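You operate a simulated robot arm through the tools that you are given. There is no shell and no other tool. Be economical: measure what you need, move in short steps, check, and stop when the job is done.

Carry out the task below with a simulated robot arm. There is one attempt and no reset: what you move stays moved.

TASK
Dye the middle of the sample on the light box, light it and file it by its pinholes.
Fine: dauber from the pad and back; more than one hole means rework; lamp off; leave the other samples. Set down upright: wooden dauber. A coat counts when it lies all over at full strength: go over it till it gets no stronger.

Only the result counts: the job must be done as asked and must still hold three seconds after the hand-in. Knocking over, shifting, dropping, spilling or breaking anything else fails it.

THE ROBOT
A 7-joint arm with a two-finger parallel gripper, fixed in place. Base frame: the origin is at the foot of the arm, x ahead of it, y to its left, z up; the work surface is at about z = 0. Lengths are in mm, angles in rad, forces in N, time in s.
With the tool pointing down near the work surface it reaches from about 240 to 620 mm from the base axis. Its first joint turns from -1.152 to 1.152 rad. Payload 2.6 kg.
The tool frame sits at the grasp point between the pads (the TCP): z along the fingers, y along the line on which they close. The tips reach 30 mm beyond it. The gripper opens to 94 mm. The fingers are 28 mm wide and 10 mm thick; the gripper's body (50 by 96 mm) begins 55 mm behind the TCP.
Orientation is told as [roll, pitch, yaw] about the base's x, y, z axes, in that order, counted from this pose: with the fingers straight down and closing along the base's y, the tool's x points along the base's -x, its y along +y and its z along -z.

THE INTERFACE
- The arm moves only by the tool servo_tool. Its arguments are lists of equal length, an entry for each row: "travel": the shift along the tool's x, y, z in units of 50 mm (1.0 is 50 mm), a list of three; "dr": the turn, a rotation vector about the tool's x, y, z in units of 8 degrees (1.0 is 8 degrees), a list of three; "jaw": the finger opening in mm, from 0 to 94. In form: {"travel": [[x, y, z], ...], "dr": [[rx, ry, rz], ...], "jaw": [jaw, ...]}. A call has 1 to 12 rows; each row shifts and turns the commanded pose from where the row before left it, along the tool's axes as they then stand. A call with a number of a shift or a turn outside -1 to 1 is refused whole. Rows are played at 5 a second. More than 50 mm and 0.15 rad between two rows, or a gripper value outside its range, and nothing of the call is played. A pose out of reach is approached as far as the arm can. The call stops where the force on the tool passes 90 N (or 10 N more than at its start, if that is more) or the arm is blocked; 0.2 s more then pass. The fingers move at their own pace (about 72 mm/s each) and stop on an object; they squeeze with about 28 N. The grip force told is the motor's: it shows also when the fingers shut on nothing. Time passes only in rows, and 0.2 s behind the last, so rows that do not move let the fingers close. The reply holds the time, the measured pose of the TCP, the force on the tool along the base axes, the opening and the grip force, in the units named above and with some noise, with the torque about the TCP (base axes, N m) and any sound that the robot's microphone picked up.
- Cameras (640 x 400 px; columns grow to the right, rows downward): "scene" is fixed at [36.4, 443.6, 547.8]; the picture's right is [-0.72, -0.70, 0.00], its down [-0.50, 0.51, -0.69] and it looks along [0.49, -0.50, -0.72] (base axes); focal length 214 px, centre (320, 200). "wrist" rides on the gripper at [76, 14, -102] in the tool frame; the picture's right is [-0.18, 0.98, 0.00], its down [-0.75, -0.14, -0.64] and it looks along [-0.63, -0.12, 0.77] (tool axes); focal length 243 px, centre (320, 200). There is no depth. A picture from a camera that has moved, and an enlarged one, comes with that camera's place and axes in the base frame and with its lens.
- get_image(camera): a new picture of that camera. It takes no simulated time.
- inspect(camera, box): a new picture of the part [left, top, right, bottom] of that camera's present view, enlarged. It takes no simulated time.
- close_job(): hands the job in; it is judged then, once.

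Go step by step. Nothing tells you positions but the pictures and the camera data: compare them with the known pose of the tool, close in by small moves and look again before you grip or let go. The budget is 120 turns and 64 pictures, counting those below and the enlarged ones. Unless the task says otherwise, let go and move clear before handing in, and close with one line.

The tools are called after "Request:" as name(argument=value, ...) on one line, values as JSON. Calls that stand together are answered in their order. servo_tool: Moves the arm, as the interface text tells. Its arguments: {"type":"object","properties":{"travel":{"type":"array","items":{"type":"array","items":{"type":"number"}}},"dr":{"type":"array","items":{"type":"array","items":{"type":"number"}}},"jaw":{"type":"array","items":{"type":"number"}}},"required":["travel","dr","jaw"]} The other tools are called the same way: get_image (camera) takes a picture; inspect (camera, box) takes an enlarged picture of a part of a camera's view; close_job () hands the job in.

At the start:

```text
t: 0.0
tool_pos: [287.0, -218.7, 421.8]
ee_rot: [0.0, 0.0, -0.001]
wrist_force: [0.3, -1.3, 0.1]
wrist_torque: [-0.01, 0.04, 0.02]
grip_width: 94.0
grip_force: 0.1
```

scene: 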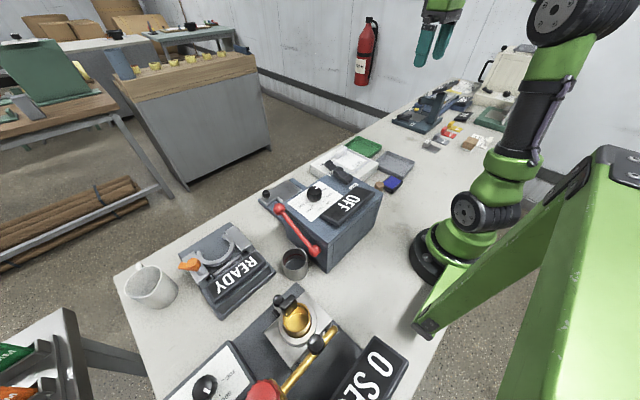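
wrist: 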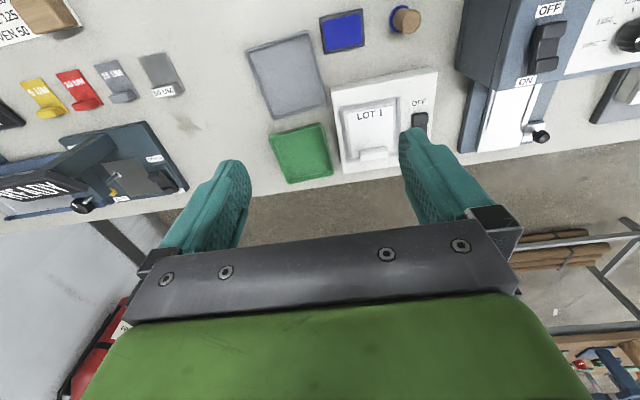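

I see a light box (LOT 1) with a switch, a blue pad, a wooden dauber, and green and grey trays. I'll look closer first.

Request:
inspect(camera="scene", box=[280, 120, 440, 220])

Request:
inspect(camera="wrist", box=[220, 0, 460, 190])

```text
4.00 times, centred on (360, 170) of scene
camera zoom: at [36.4, 443.6, 547.8], right [-0.72, -0.7, 0.0], down [-0.5, 0.51, -0.69], along [0.49, -0.5, -0.72], focal length 858 px, centre (160, 320)
```

zoom: 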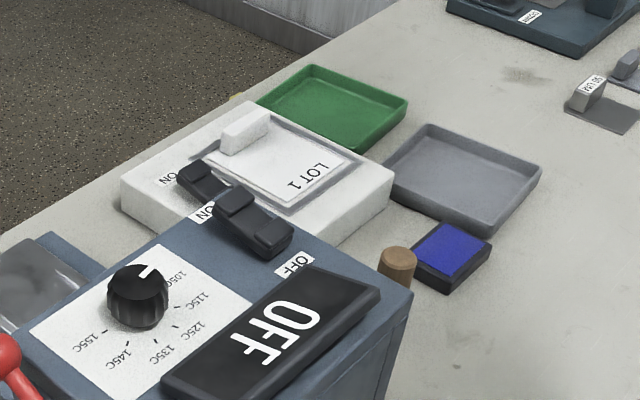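

```text
2.11 times, centred on (340, 95) of wrist
camera zoom: at [211.6, -204.1, 523.7], right [0.18, 0.98, 0.0], down [0.75, -0.14, 0.64], along [0.63, -0.12, -0.77], focal length 511 px, centre (278, 421)
```

zoom: 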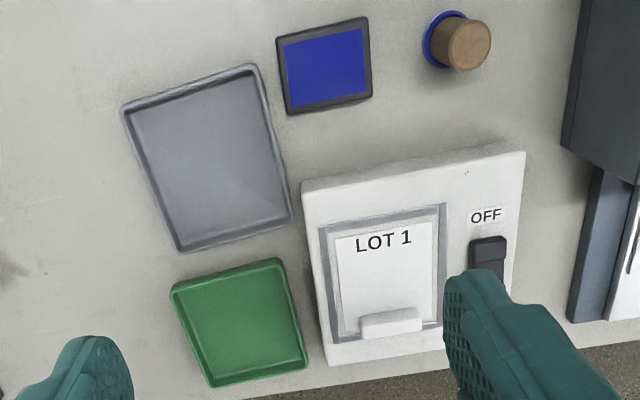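

I take the dauber to be near (268,-72), with the blue pad near (264,-175). I'll move closer for a detailed look.

Request:
servo_tool(travel=[[0.3, 0.9, 0.8], [0.3, 0.5, 0.8], [0, 0, 0.6], [0, 0, 0]], dr=[[0, 0, 0], [0, 0, 0], [0, 0, 0], [0, 0, 0]], jaw=[94, 94, 94, 94])

Request:
get_image(camera="wrist")

```text
refused: row 1 steps farther than a row can; nothing moved
```

```text
59 pictures are left
camera wrist: at [211.6, -204.1, 523.7], right [0.18, 0.98, 0.0], down [0.75, -0.14, 0.64], along [0.63, -0.12, -0.77], focal length 243 px, centre (320, 200)
```

wrist: 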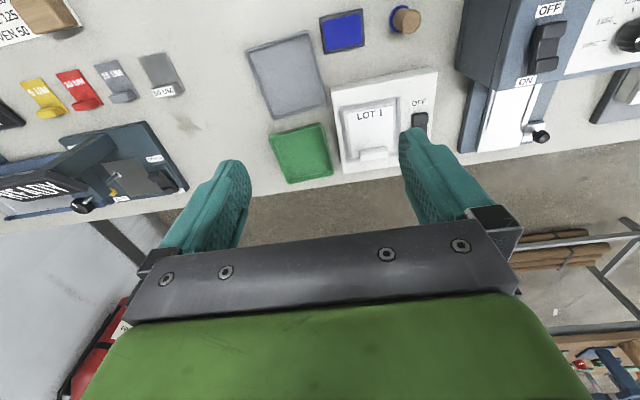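

That row was over 50 mm, so I'll use smaller rows.

Request:
servo_tool(travel=[[0.2, 0.5, 0.6], [0.2, 0.5, 0.6], [0.2, 0.5, 0.6], [0, 0.3, 0.6], [0, 0, 0]], dr=[[0, 0, 0], [0, 0, 0], [0, 0, 0], [0, 0, 0], [0, 0, 0]], jaw=[94, 94, 94, 94, 94])

Request:
get_image(camera="wrist")

```text
t: 1.2
tool_pos: [257.7, -128.4, 300.1]
ee_rot: [-0.001, 0.0, -0.001]
wrist_force: [-0.7, 1.0, 0.6]
wrist_torque: [0.04, 0.0, 0.0]
grip_width: 93.9
grip_force: 0.1
```

```text
58 pictures are left
camera wrist: at [181.6, -114.2, 403.3], right [0.18, 0.98, 0.0], down [0.75, -0.14, 0.64], along [0.63, -0.12, -0.77], focal length 243 px, centre (320, 200)
```

wrist: 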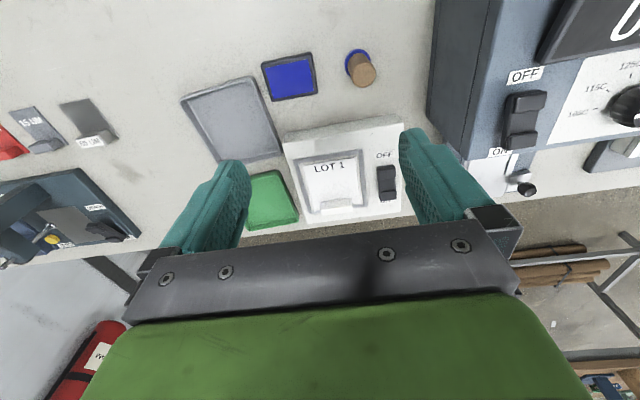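

Request:
inspect(camera="wrist", box=[170, 30, 430, 240])

Request:
inspect(camera="scene", box=[380, 60, 520, 160])

```text
1.90 times, centred on (300, 135) of wrist
camera zoom: at [181.6, -114.2, 403.3], right [0.18, 0.98, 0.0], down [0.75, -0.14, 0.64], along [0.63, -0.12, -0.77], focal length 462 px, centre (358, 324)
```

zoom: 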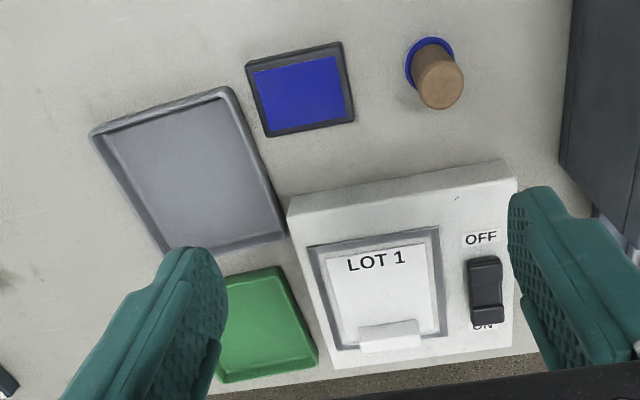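

```text
4.00 times, centred on (450, 110) of scene
camera zoom: at [36.3, 443.6, 547.8], right [-0.72, -0.7, 0.0], down [-0.5, 0.51, -0.69], along [0.49, -0.5, -0.72], focal length 858 px, centre (-200, 560)
```

zoom: 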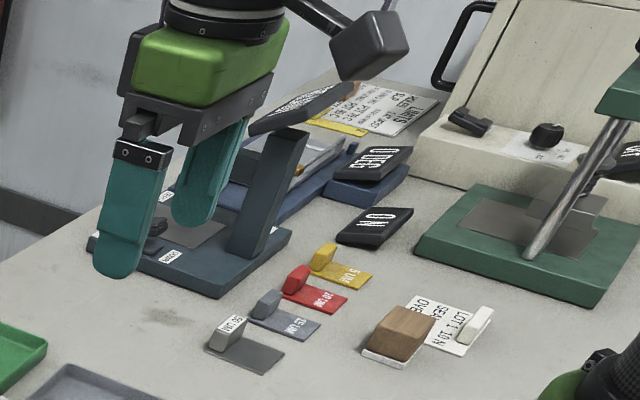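

There are printed cards further along the bench, so I'll try to read them for the filing rule.

Request:
inspect(camera="scene", box=[470, 70, 510, 95])

Request:
inspect(camera="scene", box=[455, 125, 503, 155])

```text
16.00 times, centred on (490, 82) of scene
camera zoom: at [36.3, 443.6, 547.8], right [-0.72, -0.7, 0.0], down [-0.5, 0.51, -0.69], along [0.49, -0.5, -0.72], focal length 3432 px, centre (-2400, 2080)
```

zoom: 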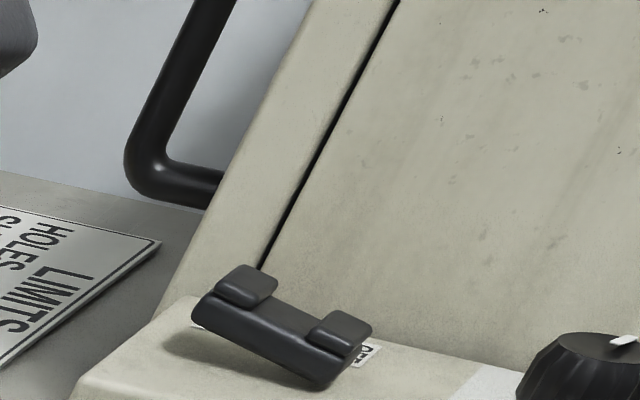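

```text
13.33 times, centred on (479, 140) of scene
camera zoom: at [36.3, 443.6, 547.8], right [-0.72, -0.7, 0.0], down [-0.5, 0.51, -0.69], along [0.49, -0.5, -0.72], focal length 2860 px, centre (-1800, 1000)
```

zoom: 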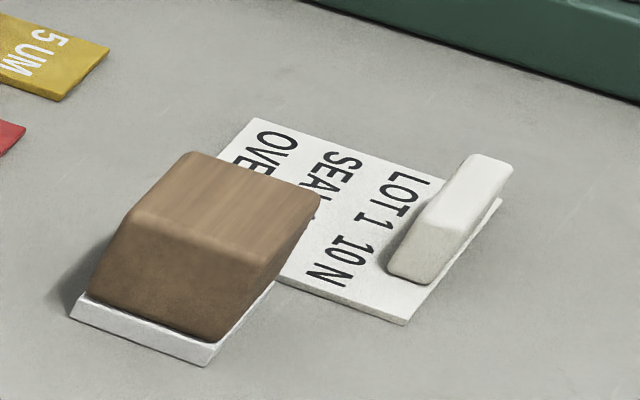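

The far card says LIMITS / HOLES, which is the one I need.

Request:
inspect(camera="scene", box=[455, 75, 483, 97])

```text
16.00 times, centred on (469, 86) of scene
camera zoom: at [36.3, 443.6, 547.8], right [-0.72, -0.7, 0.0], down [-0.5, 0.51, -0.69], along [0.49, -0.5, -0.72], focal length 3432 px, centre (-2064, 2024)
```

zoom: 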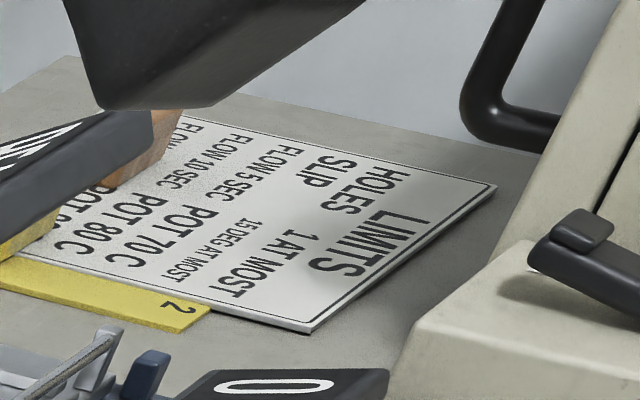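

The limit is one hole at most. Next I'll check for tray labels and other bins.

Request:
inspect(camera="scene", box=[310, 125, 420, 195])

Request:
inspect(camera="scene", box=[0, 250, 260, 400])

```text
5.71 times, centred on (365, 160) of scene
camera zoom: at [36.3, 443.6, 547.8], right [-0.72, -0.7, 0.0], down [-0.5, 0.51, -0.69], along [0.49, -0.5, -0.72], focal length 1226 px, centre (63, 429)
```

zoom: 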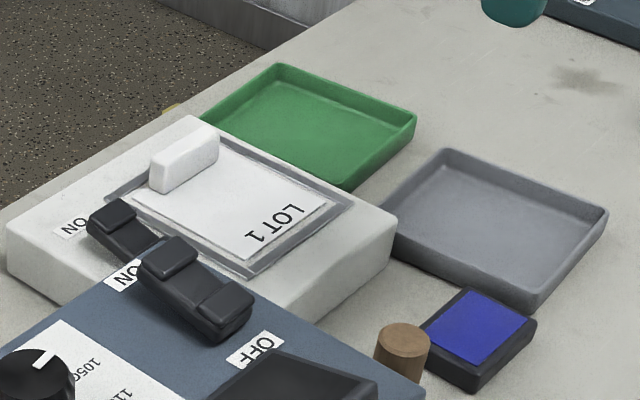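

```text
2.46 times, centred on (130, 325) of scene
camera zoom: at [36.3, 443.6, 547.8], right [-0.72, -0.7, 0.0], down [-0.5, 0.51, -0.69], along [0.49, -0.5, -0.72], focal length 528 px, centre (788, -108)
```

zoom: 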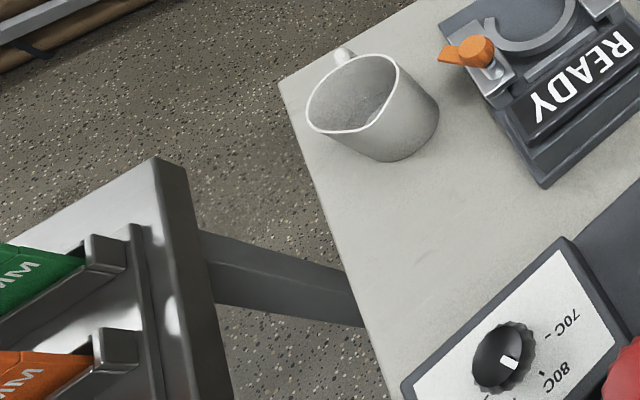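

No labels on the trays; green will be pass and grey rework by convention, to check again later. Dauber is near (269,-73) with its top at z≈47, so I'll go above it.

Request:
servo_tool(travel=[[-0.1, 0.6, 0.5], [-0.12, 0.5, 0.7], [0, 0, 0.9], [0, 0, 0.9], [0, 0, 0]], dr=[[0, 0, 0], [0, 0, 0], [0, 0, 0], [0, 0, 0], [0, 0, 0]], jaw=[70, 70, 70, 70, 70])

Request:
get_image(camera="wrist")

```text
t: 2.4
tool_pos: [268.9, -74.3, 151.2]
ee_rot: [0.0, 0.0, -0.002]
wrist_force: [0.6, -0.1, -0.5]
wrist_torque: [-0.01, 0.0, -0.04]
grip_width: 70.1
grip_force: 0.1
```

```text
50 pictures are left
camera wrist: at [192.3, -59.4, 252.7], right [0.18, 0.98, 0.0], down [0.75, -0.14, 0.64], along [0.63, -0.12, -0.77], focal length 243 px, centre (320, 200)
```

wrist: 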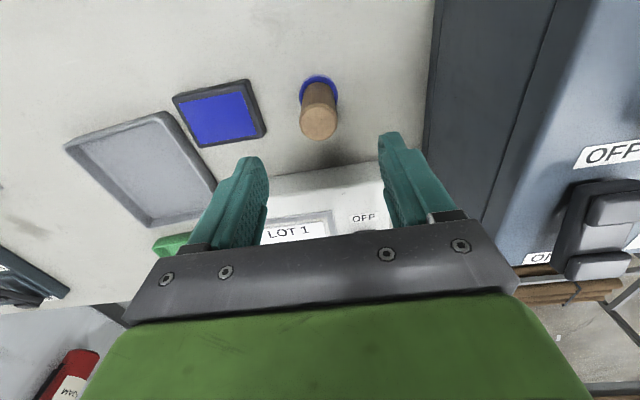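

Request:
inspect(camera="wrist", box=[270, 60, 370, 150])

```text
4.44 times, centred on (320, 105) of wrist
camera zoom: at [192.3, -59.4, 252.7], right [0.18, 0.98, 0.0], down [0.75, -0.14, 0.64], along [0.63, -0.12, -0.77], focal length 1078 px, centre (320, 622)
```

zoom: 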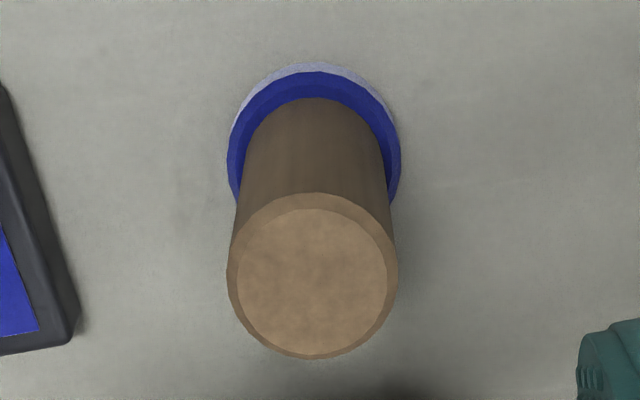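

The dauber is a wooden handle with a blue felt head, standing at about (268,-75) and about 60 mm tall. I'll descend around it and grip with the tips above the felt.

Request:
servo_tool(travel=[[0, 0, 0.8], [0, 0, 0.8], [0, 0, 0.5], [0, 0, 0], [0, 0, 0]], dr=[[0, 0, 0], [0, 0, 0], [0, 0, 0], [0, 0, 0], [0, 0, 0]], jaw=[70, 70, 70, 70, 70])

Request:
get_image(camera="wrist")

Request:
inspect(camera="scene", box=[340, 130, 440, 210])

```text
t: 3.6
tool_pos: [268.4, -75.2, 46.7]
ee_rot: [0.0, 0.0, 0.002]
wrist_force: [0.7, -0.6, 0.0]
wrist_torque: [0.0, -0.02, 0.0]
grip_width: 70.0
grip_force: 0.1
```

```text
48 pictures are left
camera wrist: at [192.7, -58.9, 148.1], right [0.18, 0.98, 0.0], down [0.75, -0.14, 0.64], along [0.63, -0.12, -0.77], focal length 243 px, centre (320, 200)
```

wrist: 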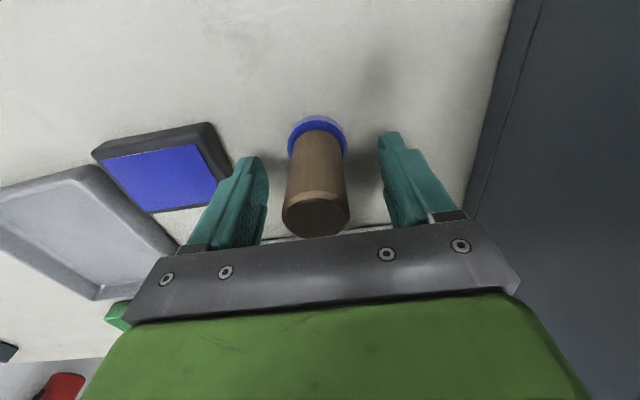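

```text
5.00 times, centred on (390, 170) of scene
camera zoom: at [36.4, 443.6, 547.8], right [-0.72, -0.7, 0.0], down [-0.5, 0.51, -0.69], along [0.49, -0.5, -0.72], focal length 1072 px, centre (-30, 350)
```

zoom: 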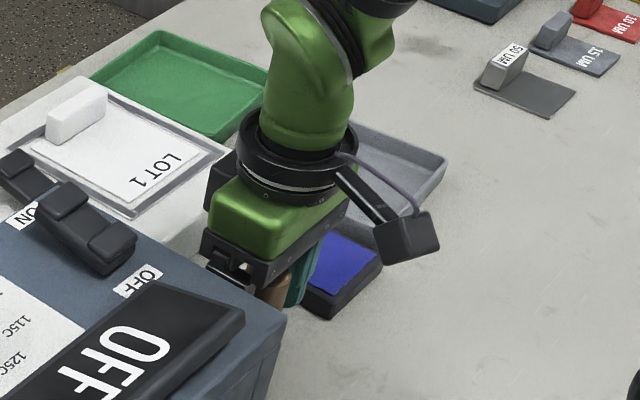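

Aligned closely enough. I'll nudge 3 mm back, close, and lift slightly.

Request:
servo_tool(travel=[[0.05, 0, 0], [0, 0, 0], [0, 0, 0], [0, 0, 0], [0, 0, 0]], dr=[[0, 0, 0], [0, 0, 0], [0, 0, 0], [0, 0, 0], [0, 0, 0]], jaw=[70, 20, 20, 20, 20])

Request:
get_image(camera="wrist")

```text
t: 4.8
tool_pos: [266.4, -74.5, 46.7]
ee_rot: [-0.001, -0.001, 0.001]
wrist_force: [-0.5, -0.2, -0.2]
wrist_torque: [-0.04, 0.0, 0.01]
grip_width: 29.0
grip_force: 28.0
```

```text
46 pictures are left
camera wrist: at [190.3, -59.0, 148.3], right [0.18, 0.98, 0.0], down [0.75, -0.14, 0.64], along [0.63, -0.12, -0.77], focal length 243 px, centre (320, 200)
```

wrist: 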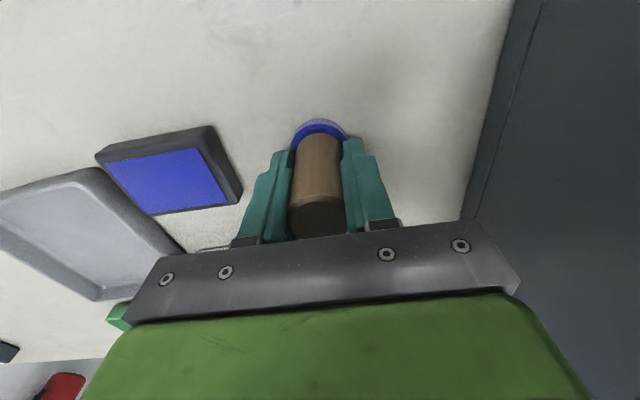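

Gripped at width 29; the dauber stood at TCP z=46.7. I'll lift and look.

Request:
servo_tool(travel=[[0, 0, -0.5], [0, 0, -0.9], [0, 0, 0]], dr=[[0, 0, 0], [0, 0, 0], [0, 0, 0]], jaw=[20, 20, 20])

Request:
get_image(camera="wrist")

```text
t: 5.6
tool_pos: [266.3, -73.5, 117.9]
ee_rot: [-0.001, 0.0, 0.002]
wrist_force: [0.5, -0.4, -0.3]
wrist_torque: [-0.01, 0.01, -0.01]
grip_width: 28.9
grip_force: 27.9
```

```text
45 pictures are left
camera wrist: at [190.3, -59.1, 219.4], right [0.18, 0.98, 0.0], down [0.75, -0.14, 0.64], along [0.63, -0.12, -0.77], focal length 243 px, centre (320, 200)
```

wrist: 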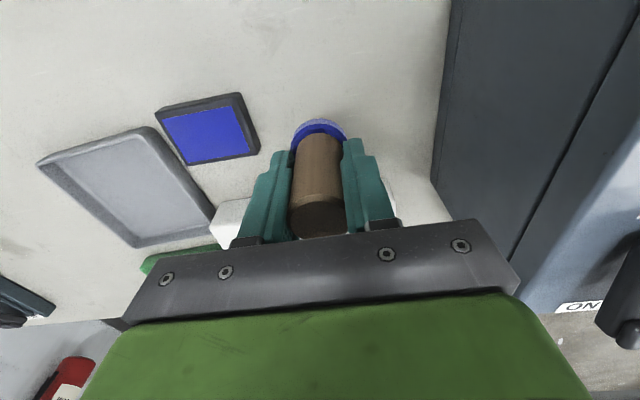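

The whole dauber lifted and its felt looks pale underneath, so it needs ink. I'll move over the pad at (263,-175).

Request:
servo_tool(travel=[[0.02, -0.9, 0], [0.02, -0.9, 0], [0.02, -0.2, 0.4], [0, 0, 0.3], [0, 0, 0]], dr=[[0, 0, 0], [0, 0, 0], [0, 0, 0], [0, 0, 0], [0, 0, 0]], jaw=[20, 20, 20, 20, 20])

Request:
get_image(camera="wrist")

Request:
inspect(camera="scene", box=[340, 130, 440, 210])

```text
t: 6.8
tool_pos: [263.5, -174.0, 82.6]
ee_rot: [0.0, 0.0, 0.002]
wrist_force: [0.5, 0.2, -1.0]
wrist_torque: [0.01, -0.03, 0.01]
grip_width: 29.1
grip_force: 27.8
```

```text
44 pictures are left
camera wrist: at [187.3, -159.2, 184.2], right [0.18, 0.98, 0.0], down [0.75, -0.14, 0.64], along [0.63, -0.12, -0.77], focal length 243 px, centre (320, 200)
```

wrist: 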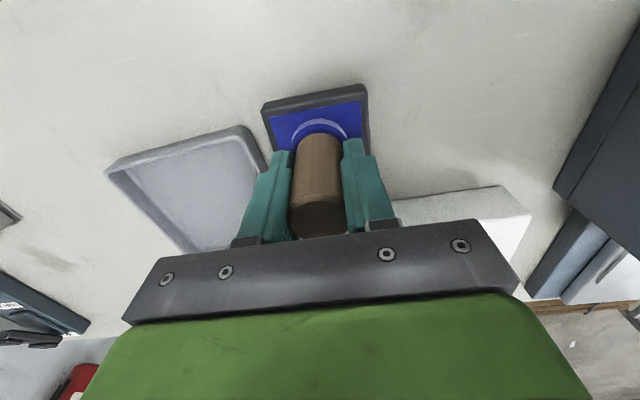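

```text
5.00 times, centred on (390, 170) of scene
camera zoom: at [36.4, 443.5, 547.8], right [-0.72, -0.7, 0.0], down [-0.5, 0.51, -0.69], along [0.49, -0.5, -0.72], focal length 1072 px, centre (-30, 350)
```

zoom: 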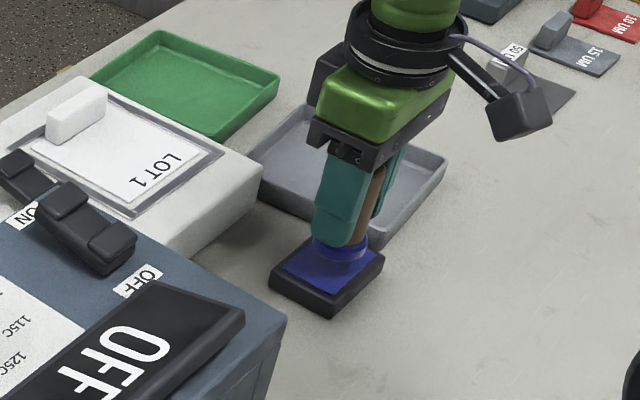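

It's centred over the pad, so I'll lower in small steps until contact.

Request:
servo_tool(travel=[[0, 0, 0.1], [0, 0, 0.1], [0, 0, 0.08], [0, 0, 0.06], [0, 0, 0]], dr=[[0, 0, 0], [0, 0, 0], [0, 0, 0], [0, 0, 0], [0, 0, 0]], jaw=[20, 20, 20, 20, 20])

```text
t: 8.0
tool_pos: [262.3, -174.2, 64.8]
ee_rot: [0.002, 0.0, -0.001]
wrist_force: [-2.8, 0.3, 8.0]
wrist_torque: [-0.03, 0.14, -0.01]
grip_width: 29.0
grip_force: 28.2
```

There's contact at about 8 N. I'll dwell, lift, and check the felt.

Request:
servo_tool(travel=[[0, 0, 0.02], [0, 0, 0], [0, 0, -0.1], [0, 0, 0.1], [0, 0, 0], [0, 0, -0.8], [0, 0, -0.8], [0, 0, 0]], dr=[[0, 0, 0], [0, 0, 0], [0, 0, 0], [0, 0, 0], [0, 0, 0], [0, 0, 0], [0, 0, 0], [0, 0, 0]], jaw=[20, 20, 20, 20, 20, 20, 20, 20])

Request:
inspect(camera="scene", box=[340, 120, 440, 200])

Request:
inspect(camera="wrist", box=[260, 60, 380, 150])

```text
t: 9.8
tool_pos: [261.9, -174.2, 144.4]
ee_rot: [-0.001, -0.001, 0.003]
wrist_force: [0.0, 0.2, -1.3]
wrist_torque: [0.0, 0.0, -0.01]
grip_width: 29.2
grip_force: 28.0
```

```text
5.00 times, centred on (390, 160) of scene
camera zoom: at [36.4, 443.6, 547.8], right [-0.72, -0.7, 0.0], down [-0.5, 0.51, -0.69], along [0.49, -0.5, -0.72], focal length 1072 px, centre (-30, 400)
```

zoom: 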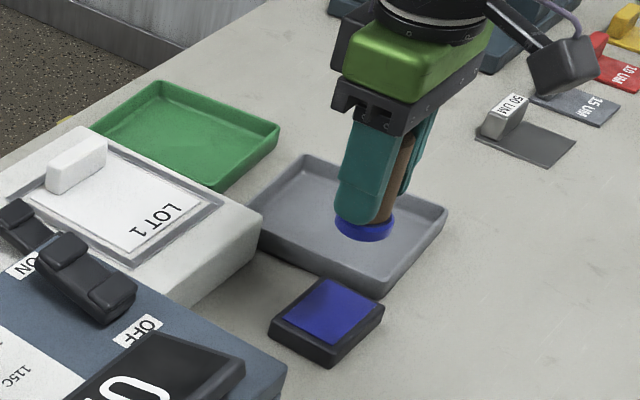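

```text
4.44 times, centred on (320, 105) of wrist
camera zoom: at [186.6, -159.8, 246.8], right [0.18, 0.98, 0.0], down [0.75, -0.14, 0.64], along [0.63, -0.12, -0.77], focal length 1078 px, centre (320, 622)
```

zoom: 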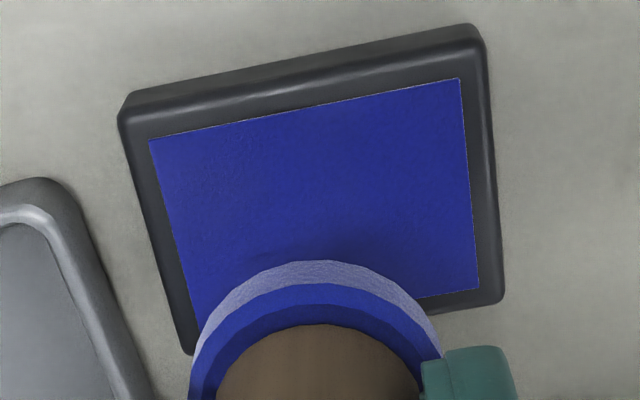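

Inked. Now a clear look at the sample from the side, so I'll raise and shift to -y.

Request:
servo_tool(travel=[[0, -0.6, -0.7], [0, -0.6, -0.7], [0, -0.6, -0.7], [0, 0, 0]], dr=[[0, 0, 0], [0, 0, 0], [0, 0, 0], [0, 0, 0]], jaw=[20, 20, 20, 20])

Request:
get_image(camera="wrist")

```text
t: 10.8
tool_pos: [263.7, -263.4, 250.1]
ee_rot: [0.001, 0.001, -0.002]
wrist_force: [-0.1, 0.0, -0.5]
wrist_torque: [0.01, 0.02, -0.01]
grip_width: 29.0
grip_force: 28.1
```

```text
40 pictures are left
camera wrist: at [187.5, -249.2, 351.5], right [0.18, 0.98, 0.0], down [0.75, -0.14, 0.64], along [0.63, -0.12, -0.77], focal length 243 px, centre (320, 200)
```

wrist: 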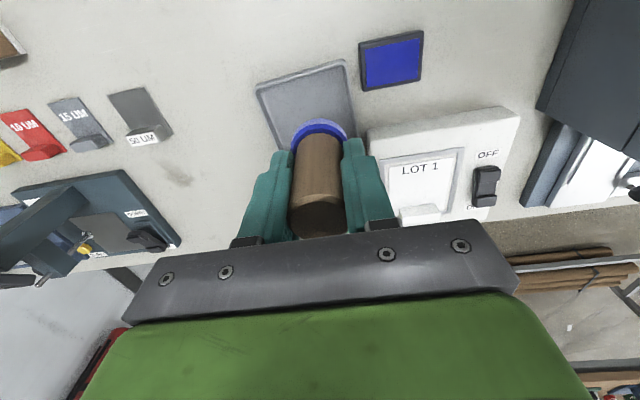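

Request:
inspect(camera="wrist", box=[360, 100, 530, 225])

Request:
inspect(camera="scene", box=[300, 135, 390, 195])

```text
3.20 times, centred on (445, 162) of wrist
camera zoom: at [187.5, -249.2, 351.5], right [0.18, 0.98, 0.0], down [0.75, -0.14, 0.64], along [0.63, -0.12, -0.77], focal length 776 px, centre (-80, 320)
```

zoom: 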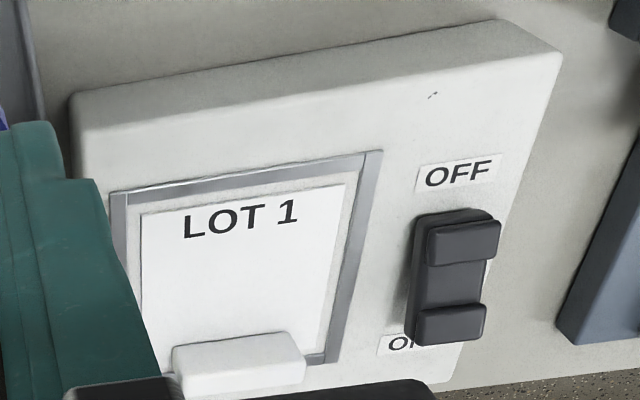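

```text
6.67 times, centred on (345, 165) of scene
camera zoom: at [36.4, 443.5, 547.8], right [-0.72, -0.7, 0.0], down [-0.5, 0.51, -0.69], along [0.49, -0.5, -0.72], focal length 1430 px, centre (153, 433)
```

zoom: 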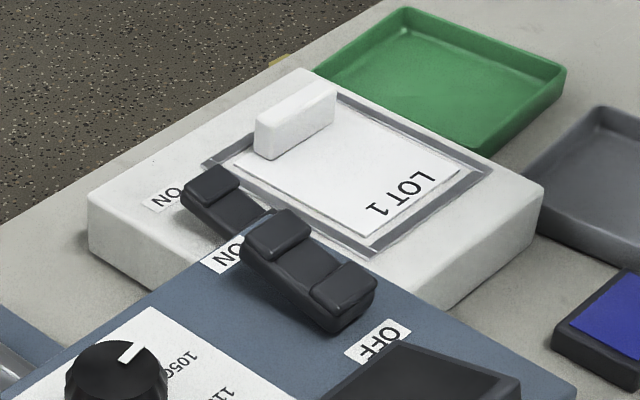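

The film centre is about (446,-140) on z≈46, with a white tab at its far edge. I'll move above the centre at TCP z≈125.

Request:
servo_tool(travel=[[-0.73, 0.5, 0.2], [-0.73, 0.5, 0.2], [-0.73, 0.5, 0.3], [-0.73, 0.5, 0.3], [-0.73, 0.47, 0.4], [0, 0, 0.55], [0, 0, 0.55], [0, 0, 0]], dr=[[0, 0, 0], [0, 0, 0], [0, 0, 0], [0, 0, 0], [0, 0, 0], [0, 0, 0], [0, 0, 0], [0, 0, 0]], jaw=[20, 20, 20, 20, 20, 20, 20, 20])

Request:
get_image(camera="wrist")

Request:
inspect(camera="scene", box=[300, 125, 390, 185])

```text
t: 12.6
tool_pos: [445.7, -138.5, 123.7]
ee_rot: [0.0, -0.002, 0.001]
wrist_force: [0.5, 0.5, -1.2]
wrist_torque: [-0.01, -0.05, -0.01]
grip_width: 28.8
grip_force: 28.3
```

```text
37 pictures are left
camera wrist: at [369.4, -124.6, 224.9], right [0.18, 0.98, 0.0], down [0.75, -0.14, 0.64], along [0.63, -0.12, -0.77], focal length 243 px, centre (320, 200)
```

wrist: 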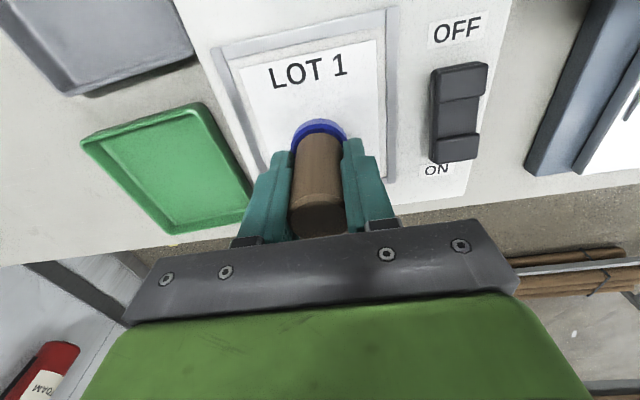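

```text
6.67 times, centred on (345, 155) of scene
camera zoom: at [36.4, 443.6, 547.8], right [-0.72, -0.7, 0.0], down [-0.5, 0.51, -0.69], along [0.49, -0.5, -0.72], focal length 1430 px, centre (153, 500)
```

zoom: 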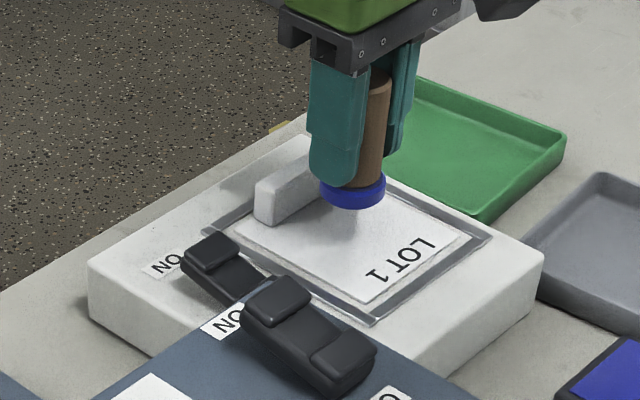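

Well centred. I'll lower gently to contact.

Request:
servo_tool(travel=[[0, 0, 0.25], [0, 0, 0.22], [0, 0, 0.05], [0, 0, 0.04], [0, 0, 0.04], [0, 0, 0]], dr=[[0, 0, 0], [0, 0, 0], [0, 0, 0], [0, 0, 0], [0, 0, 0], [0, 0, 0]], jaw=[20, 20, 20, 20, 20, 20])

```text
t: 14.0
tool_pos: [447.6, -140.8, 95.2]
ee_rot: [-0.002, -0.005, -0.001]
wrist_force: [-2.9, 0.5, 17.6]
wrist_torque: [-0.07, 0.21, -0.03]
grip_width: 28.9
grip_force: 27.8
```

Contact at ~17 N. I'll ease off and lift, then look at the mark.

Request:
servo_tool(travel=[[0, 0, 0], [0, 0, -0.2], [0, 0, -0.8], [0.6, 0, -0.6], [0.6, 0, -0.4], [0, 0, 0]], dr=[[0, 0, 0], [0, 0, 0], [0, 0, 0], [0, 0, 0], [0, 0, 0], [0, 0, 0]], jaw=[20, 20, 20, 20, 20, 20])

Request:
inspect(camera="scene", box=[310, 140, 382, 188])

```text
t: 15.4
tool_pos: [385.2, -139.5, 194.1]
ee_rot: [0.0, 0.001, 0.002]
wrist_force: [0.3, 0.6, -0.6]
wrist_torque: [-0.01, 0.01, -0.01]
grip_width: 29.1
grip_force: 27.6
```

```text
8.33 times, centred on (346, 164) of scene
camera zoom: at [36.3, 443.6, 547.8], right [-0.72, -0.7, 0.0], down [-0.5, 0.51, -0.69], along [0.49, -0.5, -0.72], focal length 1787 px, centre (103, 500)
```

zoom: 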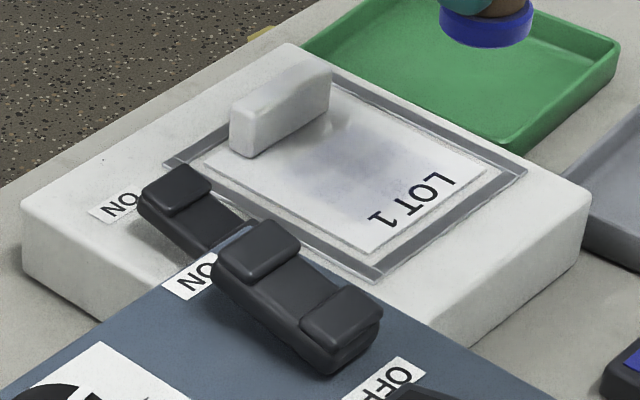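

There's a faint bluish patch in the middle after one dab, so it needs more coats. I'll go back and dab repeatedly around the centre.

Request:
servo_tool(travel=[[-0.6, 0, 0.4], [-0.6, 0, 0.6], [0, 0, 0.8], [0, 0, 0.19], [0, 0, 0], [0, 0, -0.16], [0, 0, 0.16], [0, 0, 0], [0, 0, -0.16], [0, 0, 0.16], [0, 0, 0], [0, 0, 0]], dr=[[0, 0, 0], [0, 0, 0], [0, 0, 0], [0, 0, 0], [0, 0, 0], [0, 0, 0], [0, 0, 0], [0, 0, 0], [0, 0, 0], [0, 0, 0], [0, 0, 0], [0, 0, 0]], jaw=[20, 20, 20, 20, 20, 20, 20, 20, 20, 20, 20, 20])

Request:
servo_tool(travel=[[0, 0, -0.2], [0, 0, -0.8], [0.6, 0, -0.6], [0.6, 0, -0.4], [0, 0, 0]], dr=[[0, 0, 0], [0, 0, 0], [0, 0, 0], [0, 0, 0], [0, 0, 0]], jaw=[20, 20, 20, 20, 20])

Request:
inspect(camera="scene", box=[310, 140, 382, 188])

```text
t: 18.0
tool_pos: [445.8, -141.2, 93.5]
ee_rot: [0.0, -0.002, 0.002]
wrist_force: [-1.1, 0.9, 9.5]
wrist_torque: [0.09, 0.01, 0.03]
grip_width: 29.0
grip_force: 27.3
```

```text
t: 19.2
tool_pos: [383.5, -140.1, 194.7]
ee_rot: [-0.001, -0.001, 0.0]
wrist_force: [-0.2, -0.3, -0.8]
wrist_torque: [0.04, -0.01, 0.01]
grip_width: 29.0
grip_force: 28.3
```

```text
8.33 times, centred on (346, 164) of scene
camera zoom: at [36.3, 443.6, 547.8], right [-0.72, -0.7, 0.0], down [-0.5, 0.51, -0.69], along [0.49, -0.5, -0.72], focal length 1787 px, centre (103, 500)
```

zoom: 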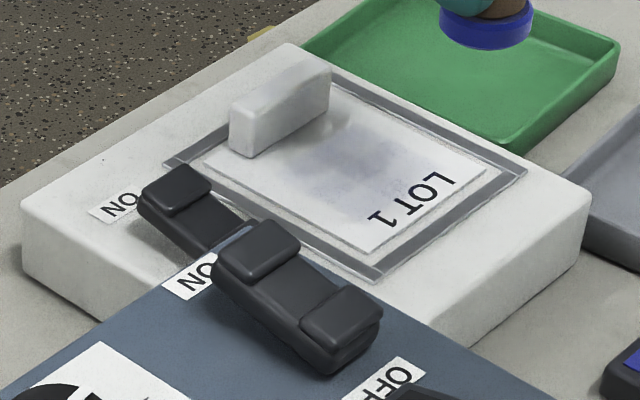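

The scene view may be misled by shadow, so I'll move aside and look with the wrist camera.

Request:
servo_tool(travel=[[0.6, -0.5, -0.5], [0.6, -0.5, -0.4], [0.6, -0.5, -0.3], [0.2, -0.5, -0.2], [0, 0, 0]], dr=[[0, 0, 0], [0, 0, 0], [0, 0, 0], [0, 0, 0], [0, 0, 0]], jaw=[20, 20, 20, 20, 20])

Request:
inspect(camera="wrist", box=[350, 100, 510, 220])

Request:
inspect(camera="scene", box=[310, 140, 382, 188])

```text
t: 20.4
tool_pos: [284.6, -240.1, 264.2]
ee_rot: [0.001, -0.002, -0.001]
wrist_force: [0.4, 0.2, -1.6]
wrist_torque: [-0.01, -0.03, 0.01]
grip_width: 28.8
grip_force: 28.6
```

```text
3.33 times, centred on (430, 160) of wrist
camera zoom: at [209.4, -225.2, 365.6], right [0.18, 0.98, 0.0], down [0.75, -0.14, 0.64], along [0.63, -0.12, -0.77], focal length 809 px, centre (-47, 333)
```

zoom: 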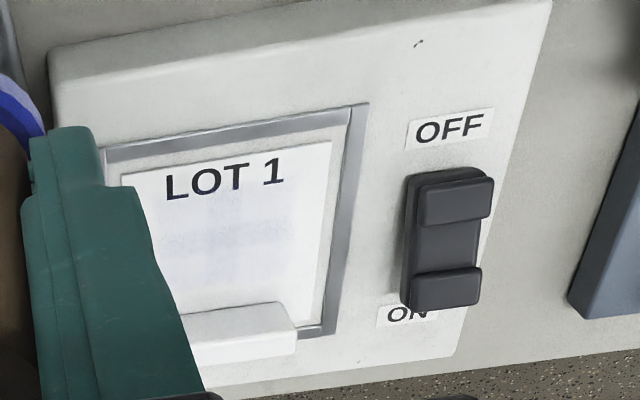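

```text
8.33 times, centred on (346, 164) of scene
camera zoom: at [36.4, 443.5, 547.8], right [-0.72, -0.7, 0.0], down [-0.5, 0.51, -0.69], along [0.49, -0.5, -0.72], focal length 1787 px, centre (103, 500)
```

zoom: 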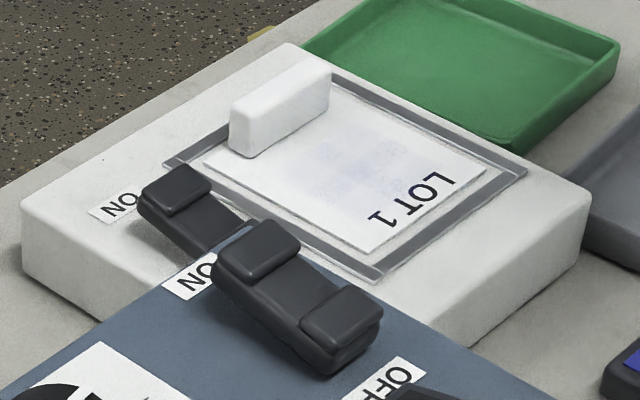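

Request:
inspect(camera="scene", box=[330, 148, 372, 176])

Request:
inspect(camera="wrist", box=[375, 130, 440, 190])

```text
14.29 times, centred on (351, 162) of scene
camera zoom: at [36.4, 443.5, 547.8], right [-0.72, -0.7, 0.0], down [-0.5, 0.51, -0.69], along [0.49, -0.5, -0.72], focal length 3064 px, centre (-123, 743)
```

zoom: 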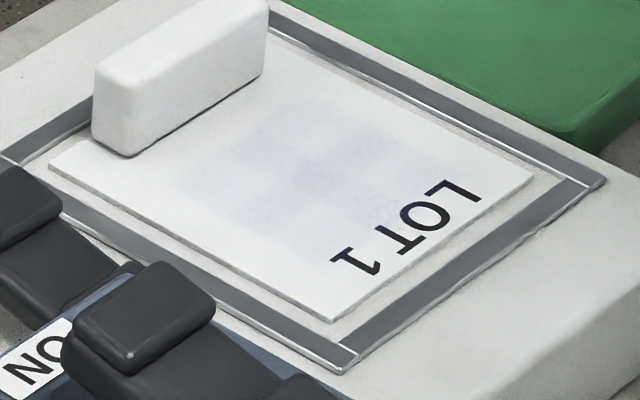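

```text
6.67 times, centred on (408, 160) of wrist
camera zoom: at [209.4, -225.2, 365.6], right [0.18, 0.98, 0.0], down [0.75, -0.14, 0.64], along [0.63, -0.12, -0.77], focal length 1618 px, centre (-263, 467)
```

zoom: 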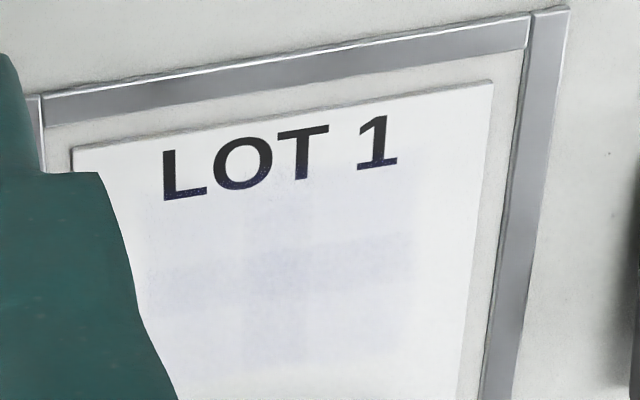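

The coat is very faint over a patch about 60 mm wide. I'll re-ink on the pad and dab over the whole patch.

Request:
servo_tool(travel=[[0.22, 0.65, 0.4], [0.21, 0.65, 0.6], [0, 0, 0.9], [0, 0, 0.9], [0, 0, 0.8], [0, 0, 0.34], [0, 0, 0], [0, 0, 0]], dr=[[0, 0, 0], [0, 0, 0], [0, 0, 0], [0, 0, 0], [0, 0, 0], [0, 0, 0], [0, 0, 0], [0, 0, 0]], jaw=[20, 20, 20, 20, 20, 20, 20, 20])

```text
t: 22.2
tool_pos: [264.0, -176.0, 65.5]
ee_rot: [0.002, 0.0, -0.002]
wrist_force: [-0.6, -1.1, -0.5]
wrist_torque: [-0.03, 0.01, 0.02]
grip_width: 28.9
grip_force: 27.9
```

Request:
servo_tool(travel=[[0, 0, 0.04], [0, 0, 0.02], [0, 0, 0]], dr=[[0, 0, 0], [0, 0, 0], [0, 0, 0]], jaw=[20, 20, 20])

```text
t: 23.0
tool_pos: [265.0, -175.9, 64.5]
ee_rot: [-0.002, -0.004, 0.002]
wrist_force: [-1.8, 5.8, 29.5]
wrist_torque: [0.37, -0.04, 0.02]
grip_width: 28.9
grip_force: 28.4
```

Inked with firm contact. Now back to the sample, to hover just above it.

Request:
servo_tool(travel=[[0, 0, -0.86], [0, 0, -0.86], [-0.9, 0.18, 0], [-0.9, 0.18, 0], [-0.9, 0.18, 0], [-0.92, 0.18, 0], [0, 0, 0.5], [0, 0, 0.45], [0, 0, 0]], dr=[[0, 0, 0], [0, 0, 0], [0, 0, 0], [0, 0, 0], [0, 0, 0], [0, 0, 0], [0, 0, 0], [0, 0, 0], [0, 0, 0]], jaw=[20, 20, 20, 20, 20, 20, 20, 20, 20])

```text
t: 25.0
tool_pos: [445.1, -138.4, 102.9]
ee_rot: [0.0, -0.001, 0.001]
wrist_force: [-0.7, -0.3, -0.4]
wrist_torque: [0.0, 0.01, 0.0]
grip_width: 29.4
grip_force: 27.9
```

Request:
servo_tool(travel=[[0, 0, 0.14], [0, 0, 0.04], [0, 0, 0], [0, 0, 0], [0, 0, 0]], dr=[[0, 0, 0], [0, 0, 0], [0, 0, 0], [0, 0, 0], [0, 0, 0]], jaw=[20, 20, 20, 20, 20])

Request:
servo_tool(travel=[[-0.1, -0.1, 0], [0.2, 0, 0], [0.2, 0, 0], [0, 0.2, 0], [0, 0.2, 0], [-0.2, 0, 0], [-0.2, 0, 0], [0, -0.2, 0], [0.1, -0.1, 0]], dr=[[0, 0, 0], [0, 0, 0], [0, 0, 0], [0, 0, 0], [0, 0, 0], [0, 0, 0], [0, 0, 0], [0, 0, 0], [0, 0, 0]], jaw=[20, 20, 20, 20, 20, 20, 20, 20, 20])

```text
t: 26.2
tool_pos: [445.3, -139.8, 94.8]
ee_rot: [-0.003, -0.003, 0.002]
wrist_force: [0.6, 1.1, 12.0]
wrist_torque: [0.08, -0.07, 0.01]
grip_width: 29.0
grip_force: 28.2
```

```text
t: 28.2
tool_pos: [444.9, -138.8, 93.6]
ee_rot: [0.001, -0.001, 0.002]
wrist_force: [1.2, 1.5, 4.8]
wrist_torque: [0.1, -0.1, 0.03]
grip_width: 29.0
grip_force: 28.0
```

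I also slid gently around. I'll lift aside and look.

Request:
servo_tool(travel=[[0, 0, -0.8], [0, 0, -0.9], [0.7, -0.5, -0.4], [0.8, -0.5, -0.3], [0.8, -0.5, 0], [0, 0, 0]], dr=[[0, 0, 0], [0, 0, 0], [0, 0, 0], [0, 0, 0], [0, 0, 0], [0, 0, 0]], jaw=[20, 20, 20, 20, 20, 20])

Request:
inspect(camera="scene", box=[330, 148, 372, 176])

```text
t: 29.6
tool_pos: [328.9, -213.5, 213.1]
ee_rot: [-0.002, 0.0, 0.002]
wrist_force: [0.8, 0.9, -0.7]
wrist_torque: [-0.02, 0.0, 0.0]
grip_width: 29.0
grip_force: 28.8
```

```text
14.29 times, centred on (351, 162) of scene
camera zoom: at [36.4, 443.5, 547.8], right [-0.72, -0.7, 0.0], down [-0.5, 0.51, -0.69], along [0.49, -0.5, -0.72], focal length 3064 px, centre (-123, 743)
```

zoom: 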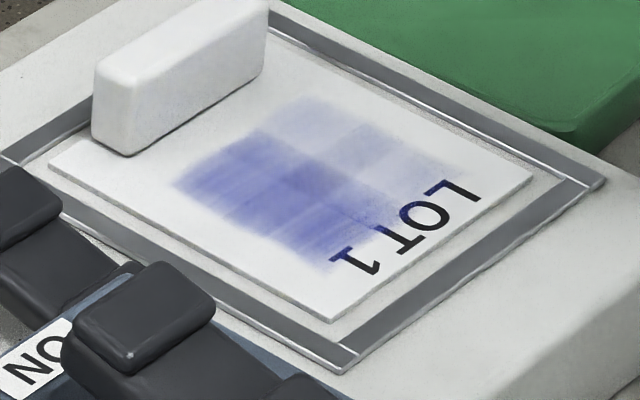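

Sliding builds up the coat well: a 3×3 patch centred near (435,-140), about 56 mm across, weak on the -y side. I'll rub a serpentine from that side.

Request:
servo_tool(travel=[[-0.8, 0.35, 0.3], [-0.8, 0.35, 0.3], [-0.9, 0.38, 0], [0, 0, 0.8], [0, 0, 0.8], [0, 0, 0.21], [0, 0, 0]], dr=[[0, 0, 0], [0, 0, 0], [0, 0, 0], [0, 0, 0], [0, 0, 0], [0, 0, 0], [0, 0, 0]], jaw=[20, 20, 20, 20, 20, 20, 20])

Request:
servo_tool(travel=[[0.4, 0, 0], [0.4, 0, 0], [-0.4, 0, 0], [-0.4, 0, 0], [0, 0.2, 0], [0.4, 0, 0], [0.4, 0, 0], [0, 0.2, 0], [-0.4, 0, 0], [-0.4, 0, 0]], dr=[[0, 0, 0], [0, 0, 0], [0, 0, 0], [0, 0, 0], [0, 0, 0], [0, 0, 0], [0, 0, 0], [0, 0, 0], [0, 0, 0], [0, 0, 0]], jaw=[20, 20, 20, 20, 20, 20, 20, 20, 20, 20])

```text
t: 31.2
tool_pos: [455.7, -160.3, 94.7]
ee_rot: [0.001, -0.002, -0.001]
wrist_force: [-1.5, 0.6, 7.4]
wrist_torque: [0.1, -0.04, 0.02]
grip_width: 29.2
grip_force: 27.7
```

```text
t: 33.4
tool_pos: [454.8, -141.0, 93.0]
ee_rot: [0.0, -0.001, 0.0]
wrist_force: [-1.2, -0.3, 2.6]
wrist_torque: [-0.01, 0.01, 0.02]
grip_width: 29.2
grip_force: 27.6
```

Force is fading slightly, so I'll press 0.7 mm more and continue toward +y and back.

Request:
servo_tool(travel=[[0, 0.2, 0.015], [0.4, 0, 0], [0.4, 0, 0], [0, 0.2, 0], [-0.4, 0, 0], [-0.4, 0, 0], [0.4, 0, 0], [0.4, 0, 0], [0, -0.4, 0], [-0.4, 0, 0], [-0.4, 0, 0], [0, 0, 0]], dr=[[0, 0, 0], [0, 0, 0], [0, 0, 0], [0, 0, 0], [0, 0, 0], [0, 0, 0], [0, 0, 0], [0, 0, 0], [0, 0, 0], [0, 0, 0], [0, 0, 0], [0, 0, 0]], jaw=[20, 20, 20, 20, 20, 20, 20, 20, 20, 20, 20, 20])

Request:
servo_tool(travel=[[0, 0, -0.8], [0, 0, -0.9], [0.7, -0.5, -0.4], [0.8, -0.5, -0.3], [0.8, -0.5, 0], [0, 0, 0]], dr=[[0, 0, 0], [0, 0, 0], [0, 0, 0], [0, 0, 0], [0, 0, 0], [0, 0, 0]], jaw=[20, 20, 20, 20, 20, 20])

Request:
inspect(camera="scene", box=[330, 148, 372, 176])

```text
t: 36.0
tool_pos: [454.8, -140.2, 92.0]
ee_rot: [-0.001, -0.001, 0.0]
wrist_force: [-2.2, -2.1, 6.4]
wrist_torque: [-0.06, 0.03, -0.05]
grip_width: 29.2
grip_force: 28.5
```

```text
t: 37.4
tool_pos: [338.5, -215.3, 211.8]
ee_rot: [0.001, 0.001, 0.001]
wrist_force: [-0.9, 0.1, -0.9]
wrist_torque: [-0.01, 0.02, 0.01]
grip_width: 29.3
grip_force: 28.4
```

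```text
14.29 times, centred on (351, 162) of scene
camera zoom: at [36.4, 443.5, 547.8], right [-0.72, -0.7, 0.0], down [-0.5, 0.51, -0.69], along [0.49, -0.5, -0.72], focal length 3064 px, centre (-123, 743)
```

zoom: 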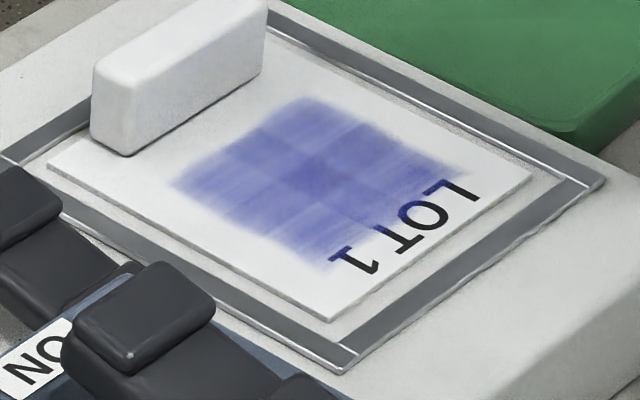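

The coat is now even but still mid-strength. I'll re-ink and repeat.

Request:
servo_tool(travel=[[0.75, 0.4, 0.3], [0.75, 0.39, 0.3], [0, 0, 0.9], [0, 0, 0.9], [0, 0, 0.5], [0, 0, 0.07], [0, 0, 0]], dr=[[0, 0, 0], [0, 0, 0], [0, 0, 0], [0, 0, 0], [0, 0, 0], [0, 0, 0], [0, 0, 0]], jaw=[20, 20, 20, 20, 20, 20, 20])

```text
t: 39.0
tool_pos: [264.3, -176.0, 62.2]
ee_rot: [0.0, -0.001, 0.001]
wrist_force: [0.0, 0.0, -0.6]
wrist_torque: [0.0, 0.01, 0.01]
grip_width: 29.2
grip_force: 27.9
```

Request:
servo_tool(travel=[[0, 0, 0.03], [0, 0, 0.02], [0, 0, 0]], dr=[[0, 0, 0], [0, 0, 0], [0, 0, 0]], jaw=[20, 20, 20])

```text
t: 39.8
tool_pos: [264.8, -176.2, 62.7]
ee_rot: [0.002, -0.002, 0.0]
wrist_force: [-7.1, 4.9, 29.5]
wrist_torque: [0.18, 0.1, -0.01]
grip_width: 29.3
grip_force: 28.1
```

Inked. Back to the sample's far -y corner, landing lightly.

Request:
servo_tool(travel=[[0, 0, -0.88], [0, 0, -0.87], [-0.955, 0.08, 0], [-0.955, 0.08, 0], [-0.955, 0.08, 0], [-0.94, 0.08, 0], [0, 0, 0.5], [0, 0, 0.45], [0, 0, 0.17], [0, 0, 0]], dr=[[0, 0, 0], [0, 0, 0], [0, 0, 0], [0, 0, 0], [0, 0, 0], [0, 0, 0], [0, 0, 0], [0, 0, 0], [0, 0, 0], [0, 0, 0]], jaw=[20, 20, 20, 20, 20, 20, 20, 20, 20, 20])

```text
t: 42.0
tool_pos: [455.3, -159.5, 91.7]
ee_rot: [0.001, 0.0, 0.0]
wrist_force: [0.3, 0.4, -0.8]
wrist_torque: [0.01, 0.0, 0.01]
grip_width: 29.4
grip_force: 27.6
```

Request:
servo_tool(travel=[[0, 0, 0.025], [0, 0, 0]], dr=[[0, 0, 0], [0, 0, 0]], jaw=[20, 20])

```text
t: 42.6
tool_pos: [455.6, -159.3, 91.0]
ee_rot: [0.0, -0.002, -0.001]
wrist_force: [-0.5, 0.9, 5.3]
wrist_torque: [0.08, 0.04, 0.04]
grip_width: 29.3
grip_force: 28.1
```

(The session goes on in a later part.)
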